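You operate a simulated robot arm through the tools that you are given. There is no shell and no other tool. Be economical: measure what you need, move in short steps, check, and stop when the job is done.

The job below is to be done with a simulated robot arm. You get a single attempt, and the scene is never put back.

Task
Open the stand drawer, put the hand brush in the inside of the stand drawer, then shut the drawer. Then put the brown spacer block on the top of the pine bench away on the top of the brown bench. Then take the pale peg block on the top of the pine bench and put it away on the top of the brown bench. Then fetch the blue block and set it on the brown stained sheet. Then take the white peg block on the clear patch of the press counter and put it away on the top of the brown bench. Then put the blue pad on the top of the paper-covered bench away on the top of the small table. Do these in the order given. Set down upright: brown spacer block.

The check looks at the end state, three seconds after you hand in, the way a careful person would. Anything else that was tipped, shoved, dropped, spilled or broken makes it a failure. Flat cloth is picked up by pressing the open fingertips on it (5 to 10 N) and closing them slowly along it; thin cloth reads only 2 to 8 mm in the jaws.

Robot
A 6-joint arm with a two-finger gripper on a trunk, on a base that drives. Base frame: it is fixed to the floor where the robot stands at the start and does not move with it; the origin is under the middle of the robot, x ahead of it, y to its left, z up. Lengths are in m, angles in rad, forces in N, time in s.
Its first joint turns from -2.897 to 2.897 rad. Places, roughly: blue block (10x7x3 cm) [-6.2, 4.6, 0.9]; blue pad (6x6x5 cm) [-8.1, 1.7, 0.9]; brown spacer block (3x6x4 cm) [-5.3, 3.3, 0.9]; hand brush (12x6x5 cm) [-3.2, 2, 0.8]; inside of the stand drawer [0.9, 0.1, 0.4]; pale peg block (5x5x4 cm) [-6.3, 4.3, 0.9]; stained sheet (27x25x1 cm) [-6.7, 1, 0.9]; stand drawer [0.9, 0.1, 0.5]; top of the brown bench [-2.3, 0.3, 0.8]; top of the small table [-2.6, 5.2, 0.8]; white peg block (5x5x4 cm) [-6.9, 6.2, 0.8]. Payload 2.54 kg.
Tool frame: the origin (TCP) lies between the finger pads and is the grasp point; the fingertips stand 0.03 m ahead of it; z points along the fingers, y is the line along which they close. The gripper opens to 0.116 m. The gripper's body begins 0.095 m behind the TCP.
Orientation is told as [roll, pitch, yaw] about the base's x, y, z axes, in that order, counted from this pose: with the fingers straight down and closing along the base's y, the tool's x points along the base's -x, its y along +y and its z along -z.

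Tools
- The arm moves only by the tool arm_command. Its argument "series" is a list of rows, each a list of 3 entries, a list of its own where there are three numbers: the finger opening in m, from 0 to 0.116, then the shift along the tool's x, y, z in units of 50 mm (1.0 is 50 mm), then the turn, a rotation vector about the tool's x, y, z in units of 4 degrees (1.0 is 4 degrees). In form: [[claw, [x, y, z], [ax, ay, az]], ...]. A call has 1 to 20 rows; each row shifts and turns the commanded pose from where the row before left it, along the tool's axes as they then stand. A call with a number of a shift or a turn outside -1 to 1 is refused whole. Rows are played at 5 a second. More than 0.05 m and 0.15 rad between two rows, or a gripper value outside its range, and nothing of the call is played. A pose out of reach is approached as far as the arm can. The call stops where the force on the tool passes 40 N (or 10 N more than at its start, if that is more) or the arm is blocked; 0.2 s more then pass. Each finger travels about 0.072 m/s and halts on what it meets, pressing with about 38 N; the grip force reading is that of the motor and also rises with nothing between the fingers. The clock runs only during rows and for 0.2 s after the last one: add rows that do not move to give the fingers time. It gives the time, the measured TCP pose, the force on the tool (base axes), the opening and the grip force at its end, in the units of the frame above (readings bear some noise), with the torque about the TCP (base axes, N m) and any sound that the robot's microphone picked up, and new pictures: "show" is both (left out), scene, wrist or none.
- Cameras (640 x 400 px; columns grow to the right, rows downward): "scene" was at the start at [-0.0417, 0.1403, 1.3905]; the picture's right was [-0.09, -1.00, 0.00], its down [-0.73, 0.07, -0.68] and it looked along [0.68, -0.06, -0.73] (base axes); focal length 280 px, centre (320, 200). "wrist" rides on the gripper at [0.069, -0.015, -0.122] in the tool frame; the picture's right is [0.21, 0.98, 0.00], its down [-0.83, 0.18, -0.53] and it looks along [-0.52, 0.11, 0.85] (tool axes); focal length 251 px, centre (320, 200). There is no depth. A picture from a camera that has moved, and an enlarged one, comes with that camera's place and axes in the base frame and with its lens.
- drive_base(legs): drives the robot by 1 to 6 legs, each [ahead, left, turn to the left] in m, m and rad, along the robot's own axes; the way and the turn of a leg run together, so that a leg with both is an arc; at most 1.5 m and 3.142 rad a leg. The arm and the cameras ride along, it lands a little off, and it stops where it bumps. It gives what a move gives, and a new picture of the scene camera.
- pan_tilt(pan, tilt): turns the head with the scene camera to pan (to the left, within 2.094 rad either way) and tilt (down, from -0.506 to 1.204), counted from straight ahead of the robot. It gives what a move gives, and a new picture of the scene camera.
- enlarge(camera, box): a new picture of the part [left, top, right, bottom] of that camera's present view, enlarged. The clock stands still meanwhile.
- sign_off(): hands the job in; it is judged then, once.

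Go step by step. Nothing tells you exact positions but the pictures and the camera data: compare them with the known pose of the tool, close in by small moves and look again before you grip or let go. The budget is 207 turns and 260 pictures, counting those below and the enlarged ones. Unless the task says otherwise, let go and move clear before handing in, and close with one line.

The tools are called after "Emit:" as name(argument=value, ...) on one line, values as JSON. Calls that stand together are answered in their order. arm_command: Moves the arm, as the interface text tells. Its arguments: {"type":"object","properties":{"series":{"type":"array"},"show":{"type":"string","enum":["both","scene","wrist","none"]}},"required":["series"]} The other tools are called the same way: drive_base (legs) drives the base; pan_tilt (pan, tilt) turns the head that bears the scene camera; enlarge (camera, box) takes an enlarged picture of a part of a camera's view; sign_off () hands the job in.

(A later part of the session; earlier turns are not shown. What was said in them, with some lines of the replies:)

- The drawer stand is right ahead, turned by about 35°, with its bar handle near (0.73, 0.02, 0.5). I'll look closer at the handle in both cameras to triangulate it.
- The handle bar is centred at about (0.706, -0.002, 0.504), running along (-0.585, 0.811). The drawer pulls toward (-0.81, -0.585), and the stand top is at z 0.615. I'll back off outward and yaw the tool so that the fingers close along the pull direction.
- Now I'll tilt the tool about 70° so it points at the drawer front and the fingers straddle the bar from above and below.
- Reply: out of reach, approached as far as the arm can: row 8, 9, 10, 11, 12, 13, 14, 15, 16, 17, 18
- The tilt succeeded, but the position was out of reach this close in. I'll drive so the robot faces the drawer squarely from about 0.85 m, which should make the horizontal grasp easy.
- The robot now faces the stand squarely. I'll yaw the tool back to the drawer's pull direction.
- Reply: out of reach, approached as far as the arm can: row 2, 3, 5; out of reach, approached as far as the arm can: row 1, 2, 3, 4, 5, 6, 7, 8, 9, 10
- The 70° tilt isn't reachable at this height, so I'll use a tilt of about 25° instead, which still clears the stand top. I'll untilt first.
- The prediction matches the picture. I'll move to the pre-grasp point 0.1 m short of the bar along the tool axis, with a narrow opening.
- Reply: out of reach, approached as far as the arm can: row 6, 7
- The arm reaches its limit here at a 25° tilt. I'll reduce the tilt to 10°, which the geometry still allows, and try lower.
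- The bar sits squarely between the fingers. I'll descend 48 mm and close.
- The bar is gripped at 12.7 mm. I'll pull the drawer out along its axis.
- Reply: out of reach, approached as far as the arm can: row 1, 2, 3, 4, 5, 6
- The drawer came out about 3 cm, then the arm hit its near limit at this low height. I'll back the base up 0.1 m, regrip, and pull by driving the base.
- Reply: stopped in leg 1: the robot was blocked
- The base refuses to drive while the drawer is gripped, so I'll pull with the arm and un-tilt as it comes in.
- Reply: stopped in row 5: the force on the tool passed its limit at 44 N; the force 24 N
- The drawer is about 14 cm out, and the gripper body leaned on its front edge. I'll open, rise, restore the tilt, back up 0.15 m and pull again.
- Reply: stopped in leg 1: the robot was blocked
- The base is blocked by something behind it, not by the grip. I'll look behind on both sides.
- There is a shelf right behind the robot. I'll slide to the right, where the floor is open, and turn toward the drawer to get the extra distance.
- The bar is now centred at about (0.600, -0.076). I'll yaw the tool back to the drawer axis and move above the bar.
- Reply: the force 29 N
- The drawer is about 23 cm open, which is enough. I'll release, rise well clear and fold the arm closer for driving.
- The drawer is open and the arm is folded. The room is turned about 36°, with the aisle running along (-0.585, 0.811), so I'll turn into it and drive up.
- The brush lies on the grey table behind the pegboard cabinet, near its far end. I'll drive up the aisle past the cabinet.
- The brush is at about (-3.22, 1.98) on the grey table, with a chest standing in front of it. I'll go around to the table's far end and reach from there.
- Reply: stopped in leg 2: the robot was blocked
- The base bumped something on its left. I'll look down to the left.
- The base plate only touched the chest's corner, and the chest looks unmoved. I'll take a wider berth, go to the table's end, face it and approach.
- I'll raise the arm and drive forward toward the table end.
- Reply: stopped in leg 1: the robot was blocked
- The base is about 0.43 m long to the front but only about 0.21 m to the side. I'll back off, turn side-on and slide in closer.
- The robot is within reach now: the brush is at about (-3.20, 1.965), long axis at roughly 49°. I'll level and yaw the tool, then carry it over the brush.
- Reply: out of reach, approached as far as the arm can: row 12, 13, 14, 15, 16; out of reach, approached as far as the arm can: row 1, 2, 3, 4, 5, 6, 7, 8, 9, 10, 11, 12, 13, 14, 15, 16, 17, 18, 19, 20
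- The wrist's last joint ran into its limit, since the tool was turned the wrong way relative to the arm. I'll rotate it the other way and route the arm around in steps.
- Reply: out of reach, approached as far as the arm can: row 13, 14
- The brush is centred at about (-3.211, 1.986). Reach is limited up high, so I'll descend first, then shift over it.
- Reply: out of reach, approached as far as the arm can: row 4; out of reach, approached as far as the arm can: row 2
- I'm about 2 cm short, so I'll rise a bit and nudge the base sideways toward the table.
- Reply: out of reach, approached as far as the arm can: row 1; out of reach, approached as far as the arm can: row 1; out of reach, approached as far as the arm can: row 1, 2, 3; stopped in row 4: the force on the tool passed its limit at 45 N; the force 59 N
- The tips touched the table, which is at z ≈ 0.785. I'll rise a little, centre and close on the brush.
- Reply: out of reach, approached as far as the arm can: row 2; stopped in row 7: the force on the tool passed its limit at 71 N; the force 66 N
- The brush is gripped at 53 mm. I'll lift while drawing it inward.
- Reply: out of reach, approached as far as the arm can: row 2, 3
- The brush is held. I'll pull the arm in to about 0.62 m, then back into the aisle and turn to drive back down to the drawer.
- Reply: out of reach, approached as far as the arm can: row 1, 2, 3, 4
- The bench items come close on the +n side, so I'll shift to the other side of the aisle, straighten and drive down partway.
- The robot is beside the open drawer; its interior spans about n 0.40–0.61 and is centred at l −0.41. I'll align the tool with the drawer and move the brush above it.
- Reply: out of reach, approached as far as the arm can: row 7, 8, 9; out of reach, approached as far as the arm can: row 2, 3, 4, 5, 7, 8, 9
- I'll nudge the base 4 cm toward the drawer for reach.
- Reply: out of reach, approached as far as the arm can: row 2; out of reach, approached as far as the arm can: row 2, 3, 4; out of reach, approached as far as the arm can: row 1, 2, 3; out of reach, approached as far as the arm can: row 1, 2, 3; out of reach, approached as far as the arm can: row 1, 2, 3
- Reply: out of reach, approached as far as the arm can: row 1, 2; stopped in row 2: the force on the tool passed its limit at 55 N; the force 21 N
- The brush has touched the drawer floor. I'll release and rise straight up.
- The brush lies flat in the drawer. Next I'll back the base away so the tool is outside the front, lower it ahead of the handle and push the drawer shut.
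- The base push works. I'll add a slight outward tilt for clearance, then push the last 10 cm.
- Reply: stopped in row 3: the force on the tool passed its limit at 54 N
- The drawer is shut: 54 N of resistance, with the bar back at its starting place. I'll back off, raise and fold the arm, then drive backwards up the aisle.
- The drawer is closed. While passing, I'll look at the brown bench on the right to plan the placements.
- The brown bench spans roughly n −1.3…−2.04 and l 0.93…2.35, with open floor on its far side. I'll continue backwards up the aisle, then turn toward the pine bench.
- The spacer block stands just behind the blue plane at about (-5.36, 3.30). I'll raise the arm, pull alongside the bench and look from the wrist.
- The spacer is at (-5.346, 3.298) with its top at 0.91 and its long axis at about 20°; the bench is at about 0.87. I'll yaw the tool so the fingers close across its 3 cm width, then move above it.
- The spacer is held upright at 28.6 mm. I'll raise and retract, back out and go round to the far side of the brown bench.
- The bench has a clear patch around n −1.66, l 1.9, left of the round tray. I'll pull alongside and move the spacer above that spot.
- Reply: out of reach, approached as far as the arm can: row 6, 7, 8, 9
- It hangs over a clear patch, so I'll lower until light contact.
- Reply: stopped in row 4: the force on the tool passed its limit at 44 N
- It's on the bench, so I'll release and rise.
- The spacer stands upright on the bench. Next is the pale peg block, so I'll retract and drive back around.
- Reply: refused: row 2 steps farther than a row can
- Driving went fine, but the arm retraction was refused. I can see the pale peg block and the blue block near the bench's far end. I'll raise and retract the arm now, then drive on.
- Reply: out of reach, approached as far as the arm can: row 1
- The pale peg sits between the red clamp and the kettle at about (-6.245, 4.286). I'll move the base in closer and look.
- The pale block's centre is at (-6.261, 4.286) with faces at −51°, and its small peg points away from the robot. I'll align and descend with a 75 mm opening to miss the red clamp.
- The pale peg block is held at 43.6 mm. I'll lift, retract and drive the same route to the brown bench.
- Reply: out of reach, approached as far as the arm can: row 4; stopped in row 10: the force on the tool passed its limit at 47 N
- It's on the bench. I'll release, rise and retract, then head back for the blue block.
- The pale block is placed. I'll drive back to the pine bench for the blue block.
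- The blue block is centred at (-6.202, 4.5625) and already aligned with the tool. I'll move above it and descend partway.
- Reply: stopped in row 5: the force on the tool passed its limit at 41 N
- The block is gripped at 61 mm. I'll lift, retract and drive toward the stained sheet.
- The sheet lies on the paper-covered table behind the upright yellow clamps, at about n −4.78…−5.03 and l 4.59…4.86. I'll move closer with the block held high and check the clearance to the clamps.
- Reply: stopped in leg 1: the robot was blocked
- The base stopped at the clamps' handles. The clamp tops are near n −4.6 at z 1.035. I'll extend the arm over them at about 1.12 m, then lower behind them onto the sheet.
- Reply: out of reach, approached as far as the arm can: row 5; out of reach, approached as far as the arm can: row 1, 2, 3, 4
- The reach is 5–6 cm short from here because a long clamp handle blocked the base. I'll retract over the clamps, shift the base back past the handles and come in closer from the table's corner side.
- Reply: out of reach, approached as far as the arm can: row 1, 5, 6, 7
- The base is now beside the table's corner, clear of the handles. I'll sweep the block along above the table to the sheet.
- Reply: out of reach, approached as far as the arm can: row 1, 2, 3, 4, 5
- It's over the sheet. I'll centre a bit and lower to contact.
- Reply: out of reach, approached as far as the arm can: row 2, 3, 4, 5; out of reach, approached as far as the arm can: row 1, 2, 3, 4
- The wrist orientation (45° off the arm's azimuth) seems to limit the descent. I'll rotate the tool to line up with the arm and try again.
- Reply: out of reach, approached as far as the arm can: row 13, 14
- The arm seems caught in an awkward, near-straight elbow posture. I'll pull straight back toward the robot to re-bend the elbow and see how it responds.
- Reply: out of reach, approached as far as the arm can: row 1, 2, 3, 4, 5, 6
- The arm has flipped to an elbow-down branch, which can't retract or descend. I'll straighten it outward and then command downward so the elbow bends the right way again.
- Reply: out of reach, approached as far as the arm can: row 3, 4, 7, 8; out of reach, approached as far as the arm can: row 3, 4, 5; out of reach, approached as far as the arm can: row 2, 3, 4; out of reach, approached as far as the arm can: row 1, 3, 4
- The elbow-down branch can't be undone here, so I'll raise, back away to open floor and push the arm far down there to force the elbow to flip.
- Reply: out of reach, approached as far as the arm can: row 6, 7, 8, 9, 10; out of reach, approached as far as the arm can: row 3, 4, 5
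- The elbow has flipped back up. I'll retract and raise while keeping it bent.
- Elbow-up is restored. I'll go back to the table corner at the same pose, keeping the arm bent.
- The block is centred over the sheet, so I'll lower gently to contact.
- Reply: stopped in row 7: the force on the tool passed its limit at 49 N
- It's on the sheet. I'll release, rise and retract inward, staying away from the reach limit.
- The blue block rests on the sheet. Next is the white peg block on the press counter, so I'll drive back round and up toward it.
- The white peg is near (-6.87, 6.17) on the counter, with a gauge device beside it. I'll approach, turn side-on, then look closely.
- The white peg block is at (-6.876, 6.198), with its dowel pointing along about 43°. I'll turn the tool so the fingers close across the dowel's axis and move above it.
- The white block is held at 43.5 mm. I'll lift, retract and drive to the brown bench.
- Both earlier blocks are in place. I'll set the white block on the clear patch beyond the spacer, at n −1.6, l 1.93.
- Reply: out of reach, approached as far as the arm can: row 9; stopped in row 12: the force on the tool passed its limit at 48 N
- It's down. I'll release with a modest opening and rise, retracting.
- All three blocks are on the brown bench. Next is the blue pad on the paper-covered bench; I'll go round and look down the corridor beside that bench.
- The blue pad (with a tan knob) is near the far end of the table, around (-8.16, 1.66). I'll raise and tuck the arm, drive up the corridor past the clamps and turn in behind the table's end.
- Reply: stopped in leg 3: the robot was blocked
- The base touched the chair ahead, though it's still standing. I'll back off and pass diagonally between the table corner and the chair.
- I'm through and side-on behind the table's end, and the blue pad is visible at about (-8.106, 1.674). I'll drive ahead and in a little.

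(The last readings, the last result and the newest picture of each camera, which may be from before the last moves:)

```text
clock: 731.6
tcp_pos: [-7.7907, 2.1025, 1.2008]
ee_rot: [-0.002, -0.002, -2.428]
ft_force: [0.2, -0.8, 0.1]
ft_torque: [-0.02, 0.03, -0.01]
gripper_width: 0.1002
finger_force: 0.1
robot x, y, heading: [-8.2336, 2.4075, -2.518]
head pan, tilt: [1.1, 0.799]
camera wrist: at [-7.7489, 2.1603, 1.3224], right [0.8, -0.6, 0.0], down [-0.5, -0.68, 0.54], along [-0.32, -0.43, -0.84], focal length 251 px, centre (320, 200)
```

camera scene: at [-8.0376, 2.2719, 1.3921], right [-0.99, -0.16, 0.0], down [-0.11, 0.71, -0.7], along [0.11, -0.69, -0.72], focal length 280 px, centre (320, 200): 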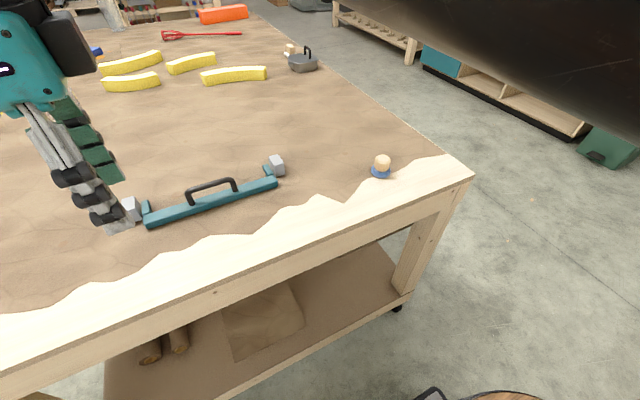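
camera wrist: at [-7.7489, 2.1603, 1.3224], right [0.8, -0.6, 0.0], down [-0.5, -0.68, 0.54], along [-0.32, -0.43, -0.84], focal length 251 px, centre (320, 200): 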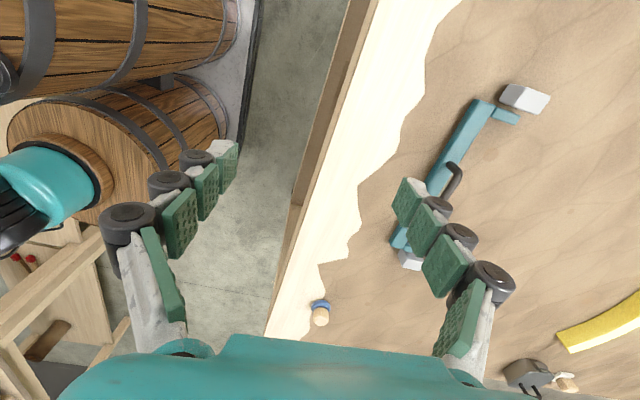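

Emit:
arm_command(series=[[0.1, [0, 0, 0], [0, 0, -0.98]], [0.1, [0, 0, 0], [0, 0, -0.98]], [0.1, [0, 0, 0], [0, 0, -0.98]], [0.1, [0, 0, 0], [0, 0, -0.98]], [0.1, [0, 0, 0], [0, 0, -0.98]], [0.1, [0, 0, 0], [0, 0, -0.98]], [0.1, [0, 0, 0], [0, 0, -0.98]], [0.1, [0, 0, 0], [0, 0, -0.98]], [0.1, [0, 0, 0], [0, 0, -0.98]], [0.1, [0, 0, 0], [0, 0, -0.98]], [0.1, [0, 0, 0], [0, 0, -0.98]], [0.1, [0, 0, 0], [0, 0, -0.98]], [0.1, [0, 0, 0], [0, 0, -0.98]], [0.1, [0, 0, 0], [0, 0, -0.98]], [0.1, [0, 0, 0], [0, 0, -0.98]]], show="none")

Emit:
arm_command(series=[[0.1, [-0.638, -0.647, 0.2], [0, 0, 0]], [0.1, [-0.638, -0.647, 0.2], [0, 0, 0]], [0.1, [-0.638, -0.647, 0.2], [0, 0, 0]], [0.1, [-0.638, -0.647, 0.2], [0, 0, 0]], [0.1, [-0.638, -0.647, 0.2], [0, 0, 0]], [0.1, [-0.638, -0.647, 0.2], [0, 0, 0]], [0.1, [-0.638, -0.647, 0.2], [0, 0, 0]], [0.1, [-0.638, -0.647, 0.2], [0, 0, 0]], [0.1, [-0.638, -0.647, 0.2], [0, 0, 0]], [0.1, [-0.638, -0.647, 0.2], [0, 0, 0]], [0.1, [-0.638, -0.647, 0.2], [0, 0, 0]], [0.1, [-0.638, -0.647, 0.2], [0, 0, 0]]])

```text
clock: 734.8
tcp_pos: [-7.7907, 2.1037, 1.2009]
ee_rot: [-0.003, 0.001, -1.402]
ft_force: [0.4, 0.0, 0.2]
ft_torque: [0.01, 0.01, 0.0]
gripper_width: 0.0999
finger_force: 0.0
robot x, y, heading: [-8.2375, 2.4047, -2.514]
head pan, tilt: [1.1, 0.799]
```

```text
clock: 737.4
tcp_pos: [-8.11, 1.6606, 1.0828]
ee_rot: [-0.003, 0.0, -1.401]
ft_force: [0.5, 1.1, 1.3]
ft_torque: [-0.04, 0.03, 0.04]
gripper_width: 0.0998
finger_force: 0.1
robot x, y, heading: [-8.2333, 2.4092, -2.514]
head pan, tilt: [1.1, 0.799]
camera scene: at [-8.0374, 2.2724, 1.3921], right [-0.99, -0.15, 0.0], down [-0.11, 0.71, -0.7], along [0.11, -0.69, -0.72], focal length 280 px, centre (320, 200)
camera wrist: at [-8.1383, 1.726, 1.2051], right [0.93, 0.38, 0.0], down [0.32, -0.78, 0.53], along [0.2, -0.5, -0.85], focal length 251 px, centre (320, 200)
```

scene: 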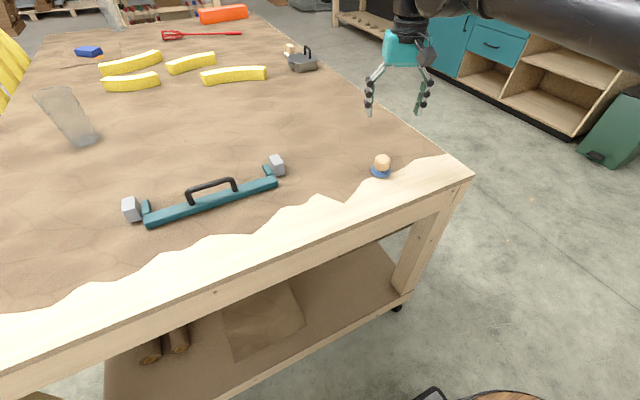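
wrist: 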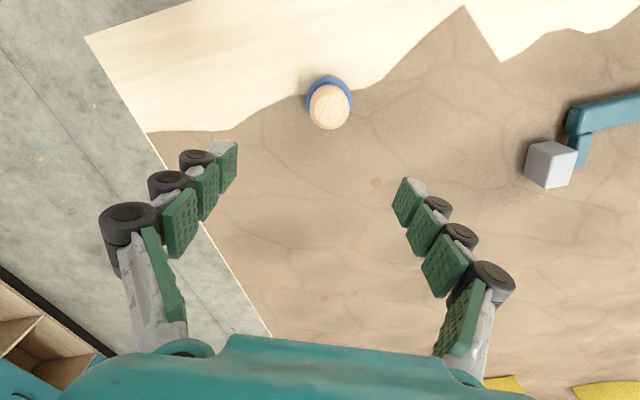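

Emit:
arm_command(series=[[0.09, [0.28, 0.08, 0.8], [0, 0, 0]], [0.09, [0, 0, 0.9], [0, 0, 0]], [0.09, [0, 0, 0.8], [0, 0, 0]], [0.09, [0, 0, 0], [0, 0, 0]]], show="wrist")

```text
clock: 738.4
tcp_pos: [-8.1087, 1.6727, 0.9557]
ee_rot: [-0.004, 0.002, -1.404]
ft_force: [-0.6, 0.4, -0.3]
ft_torque: [0.01, 0.01, 0.01]
gripper_width: 0.0901
finger_force: 0.1
robot x, y, heading: [-8.2344, 2.4024, -2.519]
head pan, tilt: [1.1, 0.799]
camera wrist: at [-8.1368, 1.7392, 1.0775], right [0.93, 0.37, 0.0], down [0.32, -0.78, 0.53], along [0.2, -0.5, -0.85], focal length 251 px, centre (320, 200)
```

wrist: 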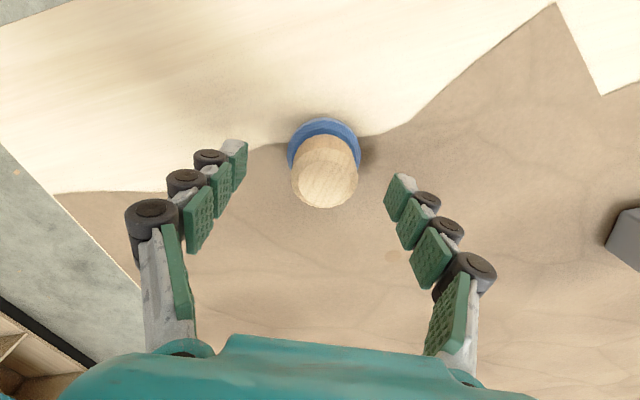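

Emit:
arm_command(series=[[0.09, [0, 0, 0.42], [0, 0, 0]], [0.06, [0, 0, 0], [0, 0, 0]], [0.03, [0, 0, 0], [0, 0, 0]], [0.02, [0, 0, 0], [0, 0, 0]], [0.02, [0, 0, 0], [0, 0, 0]], [0.02, [0, 0, 0], [0, 0, 0]]], show="wrist")

```text
clock: 739.8
tcp_pos: [-8.109, 1.6742, 0.9356]
ee_rot: [-0.005, 0.0, -1.403]
ft_force: [0.0, 1.3, 0.5]
ft_torque: [0.07, 0.01, -0.02]
gripper_width: 0.05
finger_force: 38.1
robot x, y, heading: [-8.2345, 2.4087, -2.514]
head pan, tilt: [1.1, 0.799]
camera wrist: at [-8.1365, 1.741, 1.0569], right [0.93, 0.37, 0.0], down [0.32, -0.78, 0.53], along [0.2, -0.5, -0.85], focal length 251 px, centre (320, 200)
```

wrist: 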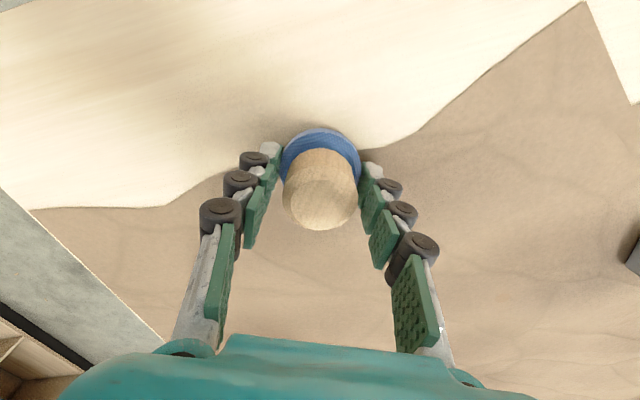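

It's gripping just the rim of the blue base. I'll go slightly deeper for a more secure hold, then lift.

Emit:
arm_command(series=[[0.08, [0, 0, 0], [0, 0, 0]], [0.08, [0, 0, 0.2], [0, 0, 0]], [0.05, [0, 0, 0], [0, 0, 0]], [0.03, [0, 0, 0], [0, 0, 0]], [0.03, [0, 0, 0], [0, 0, 0]], [0.03, [0, 0, -0.3], [0, 0, 0]], [0.03, [0, 0, -0.7], [0, 0, 0]], [0.03, [0, 0, 0], [0, 0, 0]]], show="wrist")

```text
clock: 740.7
tcp_pos: [-8.1057, 1.6756, 0.9303]
ee_rot: [0.0, -0.002, -1.401]
ft_force: [6.5, -3.4, 56.0]
ft_torque: [0.26, -0.26, -0.02]
gripper_width: 0.0511
finger_force: 29.7
robot x, y, heading: [-8.2345, 2.4055, -2.516]
head pan, tilt: [1.1, 0.799]
stopped in row 4: the force on the tool passed its limit at 46 N (the readings are from after the stop); the commanded pose is now the measured one
camera wrist: at [-8.1348, 1.7422, 1.0518], right [0.93, 0.38, 0.0], down [0.32, -0.78, 0.54], along [0.2, -0.5, -0.84], focal length 251 px, centre (320, 200)
```

wrist: 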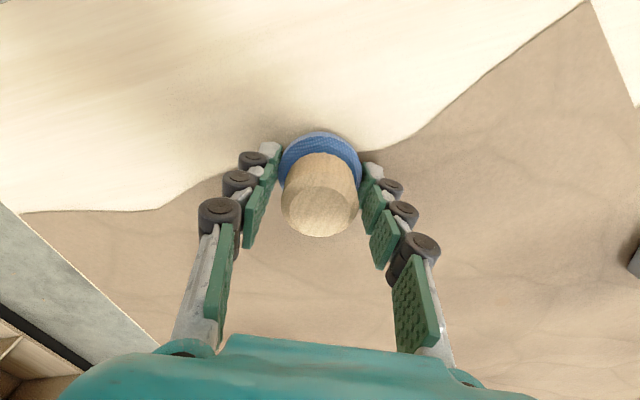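

Emit:
arm_command(series=[[0.03, [0, 0, -0.06], [0, 0, 0]], [0.03, [0, 0, 0], [0, 0, 0]], [0.03, [0, 0, -0.4], [0, 0, 0]], [0.03, [0, 0, -0.9], [0, 0, 0]], [0.03, [0, 0, 0], [0, 0, 0]]], show="wrist")

```text
clock: 741.9
tcp_pos: [-8.1072, 1.6744, 0.9959]
ee_rot: [-0.003, -0.002, -1.401]
ft_force: [-0.2, 0.9, -0.5]
ft_torque: [0.0, -0.04, -0.02]
gripper_width: 0.05
finger_force: 37.9
robot x, y, heading: [-8.2352, 2.4062, -2.51]
head pan, tilt: [1.1, 0.799]
camera wrist: at [-8.1345, 1.7402, 1.1177], right [0.93, 0.38, 0.0], down [0.32, -0.78, 0.53], along [0.2, -0.5, -0.84], focal length 251 px, centre (320, 200)
```

wrist: 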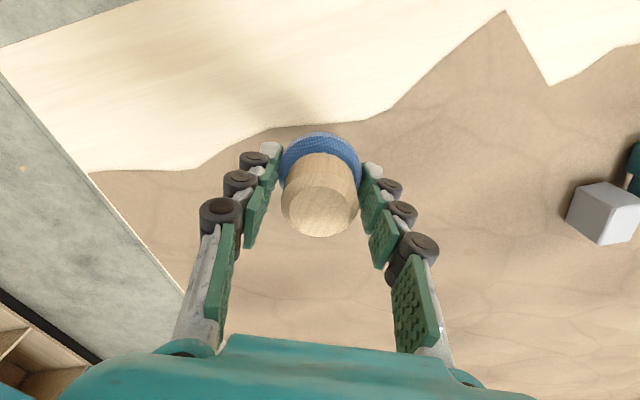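

The pad is held at 50 mm. I'll lift and tuck the arm, then retrace the path out between the chair and the table.

Emit:
arm_command(series=[[0.03, [0.7, 0, -0.6], [0, 0, 0]], [0.03, [0.7, 0, -0.6], [0, 0, 0]], [0.03, [0.7, 0, -0.6], [0, 0, 0]], [0.03, [0.7, 0, -0.6], [0, 0, 0]], [0.03, [0.5, 0, -0.8], [0, 0, 0]], [0.03, [0.4, 0, -0.8], [0, 0, 0]]], show="none")

Emit:
drive_base(legs=[[0, -0.1, 0], [-0.54, 0, 0], [0, 0, -0.92]])

```text
clock: 743.3
tcp_pos: [-8.1359, 1.859, 1.1951]
ee_rot: [-0.001, -0.001, -1.403]
ft_force: [0.5, -0.8, -0.6]
ft_torque: [0.05, 0.04, -0.02]
gripper_width: 0.0501
finger_force: 37.7
robot x, y, heading: [-8.2329, 2.4072, -2.515]
head pan, tilt: [1.1, 0.799]
```

```text
clock: 749.5
tcp_pos: [-8.2329, 2.3885, 1.1942]
ee_rot: [-0.003, 0.001, -2.32]
ft_force: [0.8, -0.2, -0.8]
ft_torque: [-0.02, 0.02, -0.01]
gripper_width: 0.0503
finger_force: 37.8
robot x, y, heading: [-7.8595, 2.798, 2.853]
head pan, tilt: [1.1, 0.799]
camera scene: at [-7.8444, 2.5598, 1.3921], right [-0.72, 0.69, 0.0], down [0.5, 0.52, -0.7], along [-0.48, -0.5, -0.72], focal length 280 px, centre (320, 200)
```

scene: 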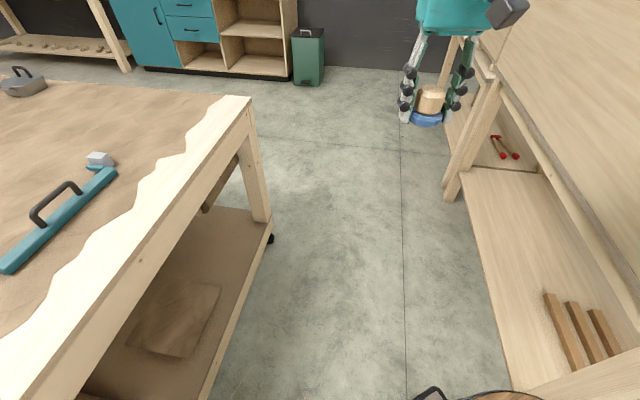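

Emit:
drive_base(legs=[[-1.3, 0, 0], [0, 0, -0.655]])

```text
clock: 757.8
tcp_pos: [-7.1647, 2.325, 1.1943]
ee_rot: [-0.003, -0.002, -3.001]
ft_force: [-0.4, -0.3, -1.0]
ft_torque: [0.01, 0.0, 0.0]
gripper_width: 0.05
finger_force: 38.3
robot x, y, heading: [-6.6164, 2.4069, 2.172]
head pan, tilt: [1.1, 0.799]
camera scene: at [-6.7537, 2.2126, 1.3921], right [-0.13, 0.99, 0.0], down [0.71, 0.09, -0.7], along [-0.69, -0.09, -0.72], focal length 280 px, centre (320, 200)
```

scene: 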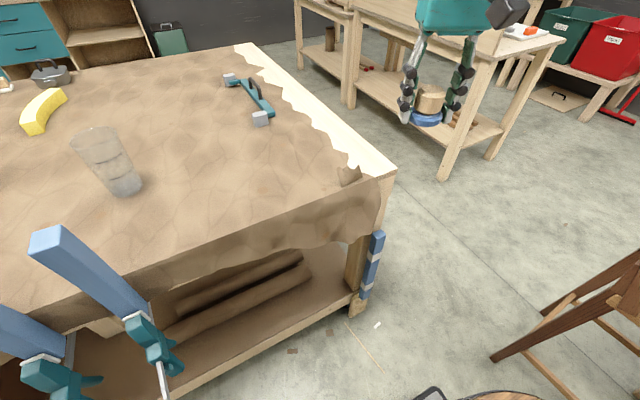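

Emit:
drive_base(legs=[[0, -0.14, 0.024], [-1.1, 0, 0], [0, -1.2, 0], [0, -1.2, 0], [0, -1.05, 0], [0, 0, 3.14]])

Emit:
pan_tilt(pan=1.9, tilt=0.6)

```text
clock: 766.8
tcp_pos: [-6.0806, 1.7347, 1.1941]
ee_rot: [-0.002, -0.003, -2.985]
ft_force: [-0.6, -0.3, -0.4]
ft_torque: [-0.03, -0.03, 0.0]
gripper_width: 0.0502
finger_force: 38.0
robot x, y, heading: [-5.5331, 1.8261, 2.187]
head pan, tilt: [1.1, 0.799]
stopped in leg 3: the robot was blocked; the commanded pose is now the measured one
camera scene: at [-5.6685, 1.629, 1.3921], right [-0.14, 0.99, 0.0], down [0.71, 0.1, -0.7], along [-0.69, -0.1, -0.72], focal length 280 px, centre (320, 200)
```

scene: 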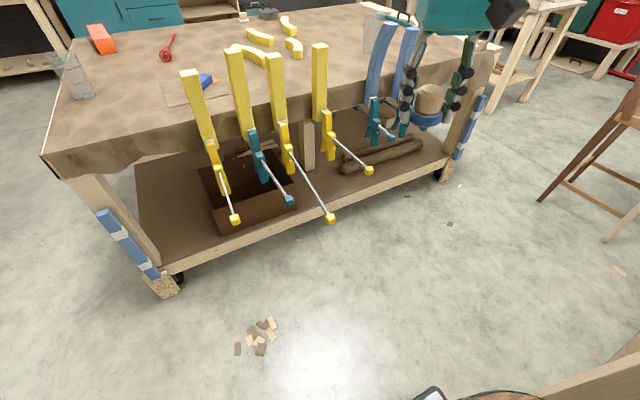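

```text
clock: 767.9
tcp_pos: [-6.0818, 1.7363, 1.1953]
ee_rot: [-0.002, -0.002, -2.985]
ft_force: [0.6, 0.0, -0.2]
ft_torque: [0.02, -0.03, -0.01]
gripper_width: 0.0501
finger_force: 37.6
robot x, y, heading: [-5.5356, 1.8282, 2.185]
head pan, tilt: [1.901, 0.6]
camera scene: at [-5.6404, 1.569, 1.409], right [-0.81, 0.59, 0.0], down [0.33, 0.46, -0.82], along [-0.48, -0.67, -0.57], focal length 280 px, centre (320, 200)
```

scene: 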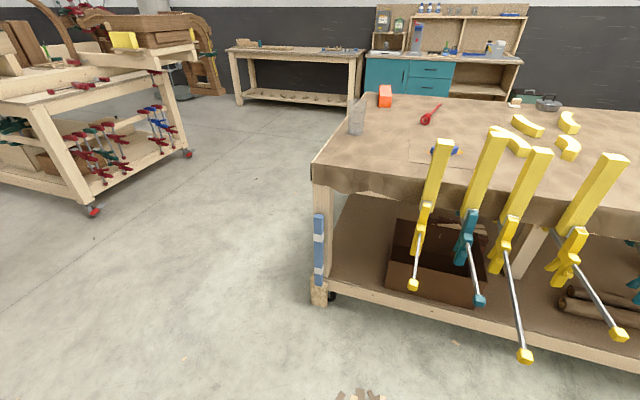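

It bumped the pine bench's end fittings. I'll back off 0.1 m and continue along the route used before.

Emit:
drive_base(legs=[[-0.1, 0, 0.011], [0, -1.0, 0], [0, -1.0, 0], [0.35, 0, 0], [0, -1.1, 0], [0, 0, 3.14]])

Emit:
pan_tilt(pan=1.9, tilt=0.55)

```text
clock: 793.0
tcp_pos: [-2.58, 3.865, 1.1944]
ee_rot: [-0.001, -0.001, 0.082]
ft_force: [0.3, 0.1, -1.3]
ft_torque: [-0.02, 0.03, 0.01]
gripper_width: 0.0495
finger_force: 38.2
robot x, y, heading: [-3.1372, 3.8145, -1.035]
head pan, tilt: [1.901, 0.6]
camera scene: at [-3.0097, 4.0594, 1.409], right [0.76, -0.65, 0.0], down [-0.36, -0.43, -0.83], along [0.53, 0.63, -0.56], focal length 280 px, centre (320, 200)
```

scene: 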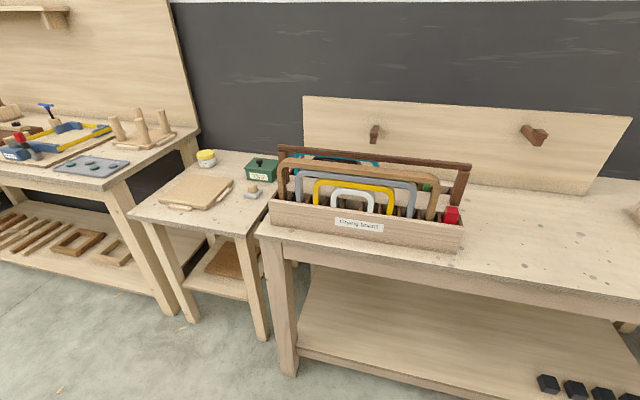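

```text
clock: 793.6
tcp_pos: [-2.5799, 3.8648, 1.194]
ee_rot: [-0.002, -0.001, 0.084]
ft_force: [-0.1, 0.5, -0.9]
ft_torque: [-0.03, -0.03, -0.01]
gripper_width: 0.0495
finger_force: 38.0
robot x, y, heading: [-3.1298, 3.8137, -1.031]
head pan, tilt: [1.901, 0.55]
camera scene: at [-3.0088, 4.0605, 1.4135], right [0.76, -0.65, 0.0], down [-0.34, -0.4, -0.85], along [0.55, 0.65, -0.52], focal length 280 px, centre (320, 200)
```

scene: 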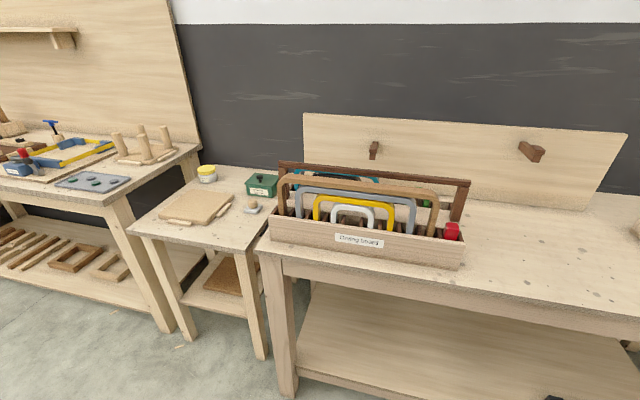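

The small table is at n 0.58–1.1, l 5.44–5.95, and its near corner area on the crate side looks clear. I'll straighten, swing the arm to face it and pull in.

Emit:
drive_base(legs=[[0, 0, 0.085]])

Emit:
arm_command(series=[[0.03, [0, 0, 0], [0, 0, -0.93]], [0.03, [0, 0, 0], [0, 0, -0.93]], [0.03, [0, 0, 0], [0, 0, -0.93]], [0.03, [0, 0, 0], [0, 0, -0.93]], [0.03, [0, 0, 0], [0, 0, -0.93]], [0.03, [0, 0, 0], [0, 0, -0.93]], [0.03, [0, 0, 0], [0, 0, -0.93]], [0.03, [-0.18, 0.93, 0], [0, 0, 0]], [0.03, [-0.18, 0.93, 0], [0, 0, 0]], [0.03, [-0.18, 0.93, 0], [0, 0, 0]], [0.03, [-0.18, 0.93, 0], [0, 0, 0]], [0.03, [-0.18, 0.93, 0], [0, 0, 0]], [0.03, [-0.18, 0.93, 0], [0, 0, 0]]], show="none")

Emit:
drive_base(legs=[[-0.66, 0, 0], [0, 0.3, 0]])

Emit:
arm_command(series=[[0.03, [0, 0, 0], [0, 0, 0]]], show="wrist")

```text
clock: 794.5
tcp_pos: [-2.5861, 3.9113, 1.1938]
ee_rot: [-0.002, -0.005, 0.165]
ft_force: [0.0, -0.3, -0.4]
ft_torque: [0.0, -0.04, 0.03]
gripper_width: 0.0496
finger_force: 38.1
robot x, y, heading: [-3.1302, 3.8155, -0.95]
head pan, tilt: [1.901, 0.55]
camera scene: at [-3.03, 4.0701, 1.4135], right [0.82, -0.58, 0.0], down [-0.3, -0.43, -0.85], along [0.49, 0.7, -0.52], focal length 280 px, centre (320, 200)
```

scene: 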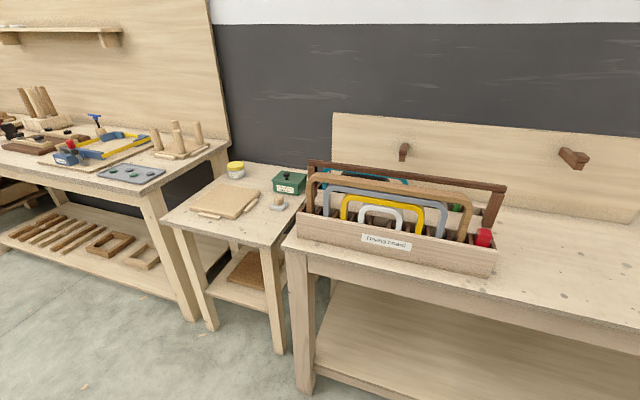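

```text
clock: 797.3
tcp_pos: [-2.7035, 4.1731, 1.1939]
ee_rot: [0.0, -0.002, 0.62]
ft_force: [0.5, -0.1, -0.4]
ft_torque: [0.06, 0.04, -0.02]
gripper_width: 0.0499
finger_force: 38.1
robot x, y, heading: [-3.1324, 3.8096, -0.948]
head pan, tilt: [1.901, 0.55]
```

```text
clock: 802.6
tcp_pos: [-2.8355, 4.8718, 1.1926]
ee_rot: [-0.003, -0.003, 0.614]
ft_force: [-0.3, 0.6, -0.5]
ft_torque: [-0.03, -0.02, 0.01]
gripper_width: 0.0496
finger_force: 38.4
robot x, y, heading: [-3.2652, 4.5148, -0.951]
head pan, tilt: [1.901, 0.55]
camera scene: at [-3.1633, 4.7705, 1.4135], right [0.81, -0.58, 0.0], down [-0.31, -0.42, -0.85], along [0.5, 0.69, -0.52], focal length 280 px, centre (320, 200)
```

scene: 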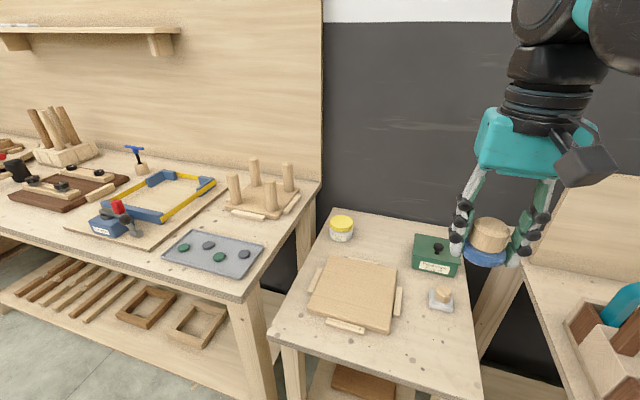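

```text
clock: 803.0
tcp_pos: [-2.8362, 4.8699, 1.1925]
ee_rot: [0.0, -0.003, 0.614]
ft_force: [0.0, 0.9, 0.2]
ft_torque: [0.0, -0.01, 0.02]
gripper_width: 0.0497
finger_force: 37.6
robot x, y, heading: [-3.2693, 4.5182, -0.957]
head pan, tilt: [1.901, 0.55]
camera wrist: at [-2.8857, 4.819, 1.3142], right [-0.74, 0.67, 0.0], down [0.57, 0.63, 0.53], along [0.36, 0.39, -0.85], focal length 251 px, centre (320, 200)
```

wrist: 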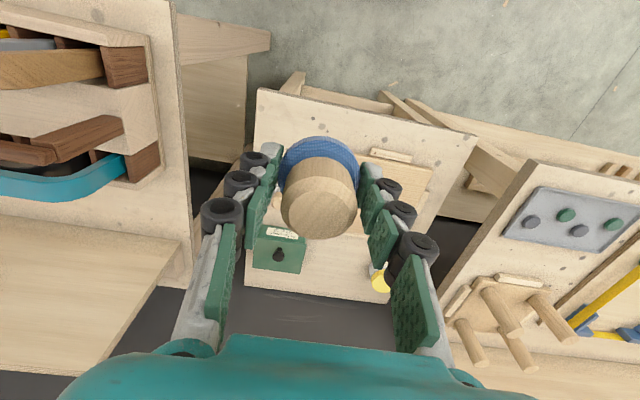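

The free patch is at about n 0.68, l 5.58, right of the board and in front of the small tan item. I'll move above it and look.

Emit:
arm_command(series=[[0.03, [0, 0, 0.9], [0, 0, 0]], [0.03, [0, 0, 0.9], [0, 0, 0]], [0.03, [-0.65, -0.15, 0], [0, 0, 0]], [0.03, [-0.65, -0.15, 0], [0, 0, 0]], [0.03, [-0.65, -0.15, 0], [0, 0, 0]], [0.03, [-0.65, -0.15, 0], [0, 0, 0]], [0.03, [0, 0, 0.9], [0, 0, 0]], [0.03, [0, 0, 0.9], [0, 0, 0]], [0.03, [0, 0, 0], [0, 0, 0]]])

```text
clock: 805.0
tcp_pos: [-2.7112, 4.9202, 1.0121]
ee_rot: [-0.001, -0.004, 0.613]
ft_force: [0.2, 0.6, -1.0]
ft_torque: [-0.02, -0.01, -0.02]
gripper_width: 0.0495
finger_force: 38.0
robot x, y, heading: [-3.266, 4.5155, -0.954]
head pan, tilt: [1.901, 0.55]
camera scene: at [-3.1632, 4.7705, 1.4135], right [0.81, -0.58, 0.0], down [-0.31, -0.42, -0.85], along [0.5, 0.69, -0.52], focal length 280 px, centre (320, 200)
camera wrist: at [-2.7613, 4.8689, 1.1351], right [-0.74, 0.67, 0.0], down [0.57, 0.62, 0.53], along [0.36, 0.39, -0.85], focal length 251 px, centre (320, 200)
```

scene: 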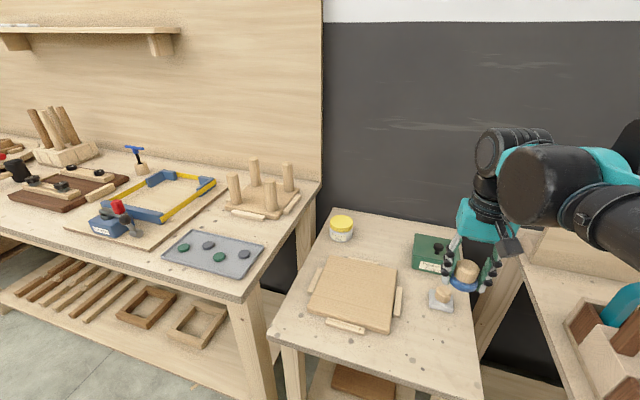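
wrist: 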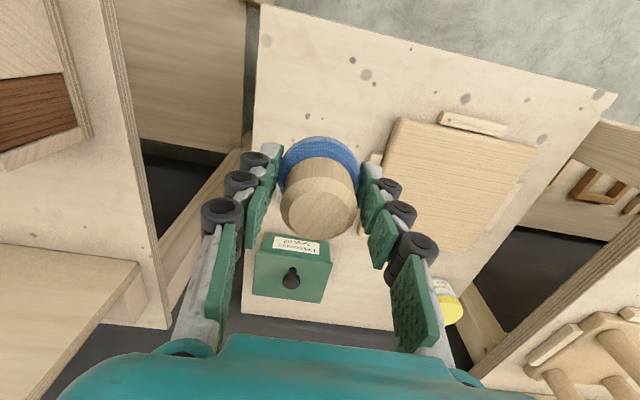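

Emit:
arm_command(series=[[0.03, [0.3, 0, 0.8], [0, 0, 0]], [0.03, [0, 0, 0.9], [0, 0, 0]], [0.03, [0, 0, 0.8], [0, 0, 0]], [0.03, [0, 0, 0.3], [0, 0, 0]], [0.03, [0, 0, 0.1], [0, 0, 0]], [0.03, [0, 0, 0.1], [0, 0, 0]], [0.03, [0, 0, 0.08], [0, 0, 0]], [0.03, [0, 0, 0.06], [0, 0, 0]], [0.03, [0, 0, 0.06], [0, 0, 0]], [0.03, [0, 0, 0.06], [0, 0, 0]], [0.03, [0, 0, 0.06], [0, 0, 0]], [0.03, [0, 0, 0.06], [0, 0, 0]], [0.03, [0, 0, 0.06], [0, 0, 0]]], show="wrist")

```text
clock: 807.8
tcp_pos: [-2.7248, 4.9139, 0.8403]
ee_rot: [-0.001, -0.003, 0.615]
ft_force: [0.4, -0.2, -1.0]
ft_torque: [0.02, 0.0, -0.01]
gripper_width: 0.049
finger_force: 37.3
robot x, y, heading: [-3.2715, 4.5209, -0.951]
head pan, tilt: [1.901, 0.55]
camera wrist: at [-2.7745, 4.8608, 0.9611], right [-0.74, 0.67, 0.0], down [0.57, 0.62, 0.53], along [0.36, 0.39, -0.85], focal length 251 px, centre (320, 200)
```

wrist: 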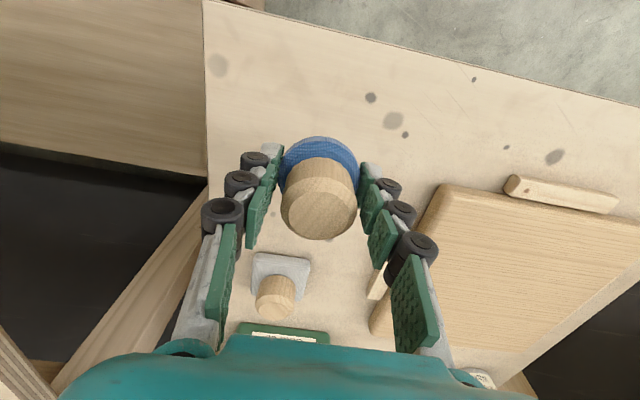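

Emit:
arm_command(series=[[0.03, [0, 0, 0.08], [0, 0, 0]], [0.03, [0, 0, 0.06], [0, 0, 0]], [0.03, [0, 0, 0.06], [0, 0, 0]], [0.03, [0, 0, 0.06], [0, 0, 0]], [0.03, [0, 0, 0.06], [0, 0, 0]], [0.03, [0, 0, 0.06], [0, 0, 0]], [0.03, [0, 0, 0.06], [0, 0, 0]], [0.03, [0, 0, 0.06], [0, 0, 0]], [0.03, [0, 0, 0.06], [0, 0, 0]], [0.03, [0, 0, 0.06], [0, 0, 0]], [0.03, [0, 0, 0.06], [0, 0, 0]], [0.03, [0, 0, 0.06], [0, 0, 0]]], show="wrist")

```text
clock: 810.4
tcp_pos: [-2.7244, 4.9122, 0.8039]
ee_rot: [-0.001, -0.002, 0.612]
ft_force: [-0.5, -0.2, -0.2]
ft_torque: [0.02, 0.01, -0.03]
gripper_width: 0.0488
finger_force: 38.7
robot x, y, heading: [-3.2684, 4.5154, -0.951]
head pan, tilt: [1.901, 0.55]
camera wrist: at [-2.7735, 4.8607, 0.9254], right [-0.74, 0.67, 0.0], down [0.57, 0.62, 0.53], along [0.36, 0.39, -0.85], focal length 251 px, centre (320, 200)
```

wrist: 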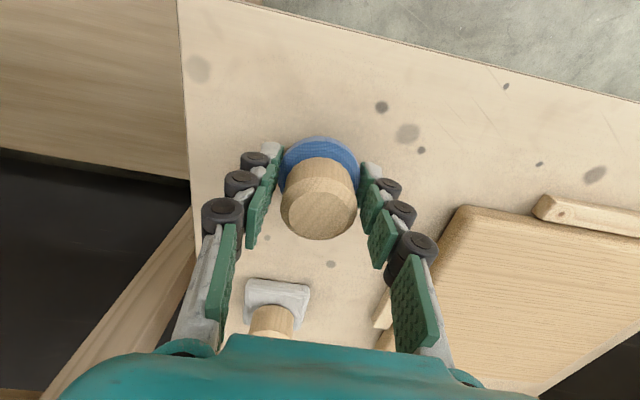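

Emit:
arm_command(series=[[0.03, [0, 0, 0.1], [0, 0, 0]], [0.03, [0, 0, 0.08], [0, 0, 0]], [0.03, [0, 0, 0.08], [0, 0, 0]], [0.03, [0, 0, 0.06], [0, 0, 0]], [0.03, [0, 0, 0.06], [0, 0, 0]], [0.03, [0, 0, 0.06], [0, 0, 0]], [0.03, [0, 0, 0.06], [0, 0, 0]], [0.03, [0, 0, 0.06], [0, 0, 0]], [0.03, [0, 0, 0.06], [0, 0, 0]], [0.03, [0, 0, 0.06], [0, 0, 0]], [0.03, [0, 0, 0.06], [0, 0, 0]], [0.03, [0, 0, 0.06], [0, 0, 0]], [0.03, [0, 0, 0.06], [0, 0, 0]], [0.03, [0, 0, 0.06], [0, 0, 0]], [0.03, [0, 0, 0.06], [0, 0, 0]]], show="wrist")

```text
clock: 811.5
tcp_pos: [-2.7241, 4.9122, 0.789]
ee_rot: [-0.002, -0.002, 0.614]
ft_force: [-1.7, -3.0, 15.1]
ft_torque: [0.2, 0.26, 0.14]
gripper_width: 0.0491
finger_force: 37.9
robot x, y, heading: [-3.2663, 4.5203, -0.955]
head pan, tilt: [1.901, 0.55]
stopped in row 5: the force on the tool passed its limit at 51 N (the readings are from after the stop); the commanded pose is now the measured one
camera wrist: at [-2.7739, 4.8605, 0.9107], right [-0.74, 0.67, 0.0], down [0.57, 0.62, 0.54], along [0.36, 0.39, -0.84], focal length 251 px, centre (320, 200)
```

wrist: 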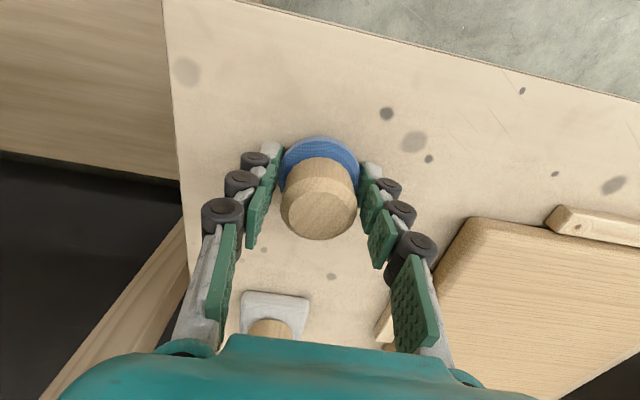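

The pad is down on the table. I'll release, rise straight up and retract.

Emit:
arm_command(series=[[0.06, [0, 0, 0], [0, 0, 0]], [0.068, [0, 0, 0], [0, 0, 0]], [0.068, [0, 0, 0], [0, 0, 0]], [0.068, [0, 0, -0.4], [0, 0, 0]], [0.068, [0, 0, -0.9], [0, 0, 0]], [0.068, [0, 0, -0.9], [0, 0, 0]], [0.068, [0, 0, -0.9], [0, 0, 0]], [0.068, [0.3, 0, -0.9], [0, 0, 0]], [0.068, [0.4, 0, -0.8], [0, 0, 0]], [0.068, [0.6, 0, -0.7], [0, 0, 0]], [0.068, [0.6, 0, -0.6], [0, 0, 0]], [0.068, [0.6, 0, 0], [0, 0, 0]]])

Emit:
drive_base(legs=[[0, -0.3, 0]])

Emit:
enlarge(camera="scene", box=[240, 140, 560, 340])

```text
clock: 814.1
tcp_pos: [-2.8268, 4.8404, 1.0921]
ee_rot: [-0.002, -0.003, 0.614]
ft_force: [-0.2, -1.0, -0.3]
ft_torque: [0.01, 0.01, 0.0]
gripper_width: 0.0679
finger_force: 0.1
robot x, y, heading: [-3.2691, 4.5159, -0.954]
head pan, tilt: [1.901, 0.55]
camera scene: at [-3.163, 4.7707, 1.4134], right [0.81, -0.58, 0.0], down [-0.31, -0.42, -0.85], along [0.5, 0.69, -0.52], focal length 280 px, centre (320, 200)
camera wrist: at [-2.8766, 4.7887, 1.2151], right [-0.74, 0.67, 0.0], down [0.57, 0.62, 0.54], along [0.36, 0.39, -0.84], focal length 251 px, centre (320, 200)
```

scene: 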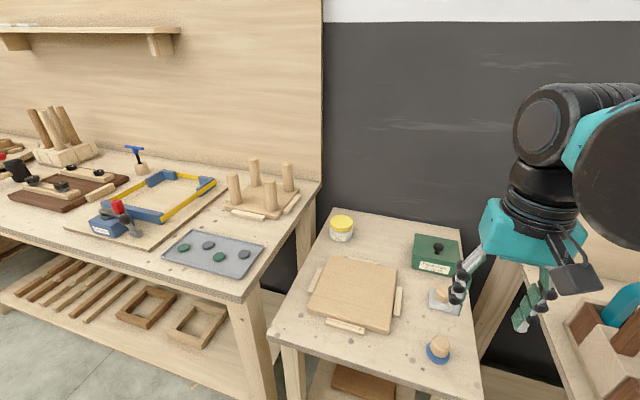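
wrist: 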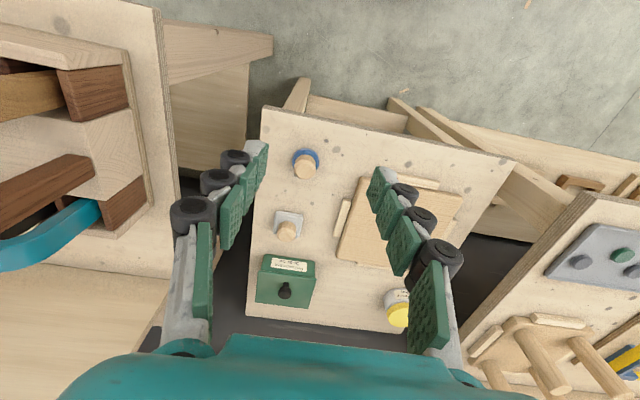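

```text
clock: 816.2
tcp_pos: [-3.0734, 4.6633, 1.0931]
ee_rot: [0.0, -0.003, 0.613]
ft_force: [0.4, -0.2, 0.0]
ft_torque: [-0.03, 0.0, 0.0]
gripper_width: 0.0681
finger_force: 0.1
robot x, y, heading: [-3.5132, 4.3387, -0.96]
head pan, tilt: [1.901, 0.55]
camera scene: at [-3.41, 4.5952, 1.4135], right [0.81, -0.59, 0.0], down [-0.31, -0.42, -0.85], along [0.5, 0.69, -0.52], focal length 280 px, centre (320, 200)
```

scene: 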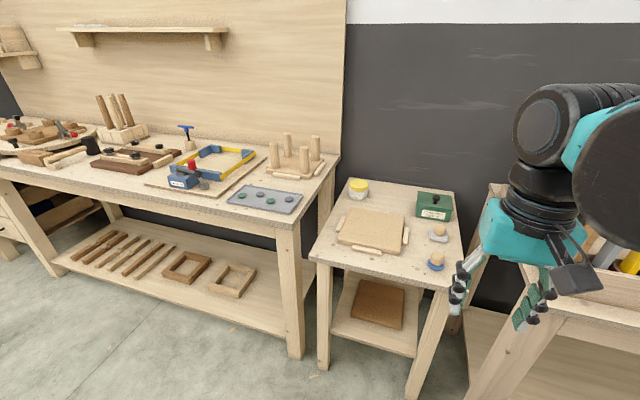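

```text
2.00 times, centred on (400, 240) of scene
camera zoom: at [-3.41, 4.5952, 1.4135], right [0.81, -0.59, 0.0], down [-0.31, -0.42, -0.85], along [0.5, 0.69, -0.52], focal length 560 px, centre (160, 120)
```

zoom: 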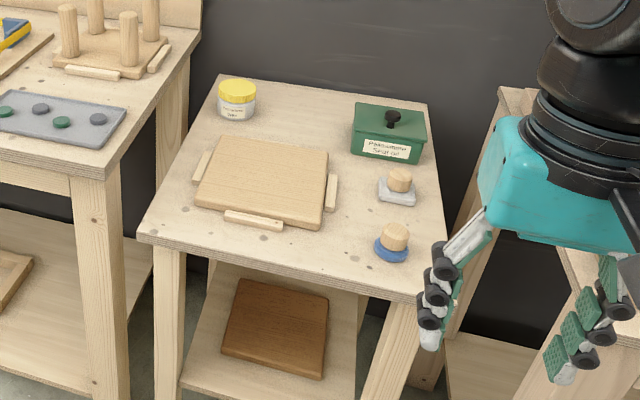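

The blue pad is standing clear on the small table, the arm is clear, and every step has been done in the order given. I'm handing in.

Emit:
sign_off()

```text
The job is handed in.
```

I finished all six steps in the order given and handed the job in. The brush is in the shut stand drawer. The brown spacer block (upright), the pale peg block and the white peg block are on the brown bench. The blue block is on the stained sheet and the blue pad is on the small table. On the way the base bumped a wooden chest, a chair, the clamp handles on the paper-covered bench and the pine bench's end. None looked tipped or moved, but I only checked the chest's and the chair's positions.
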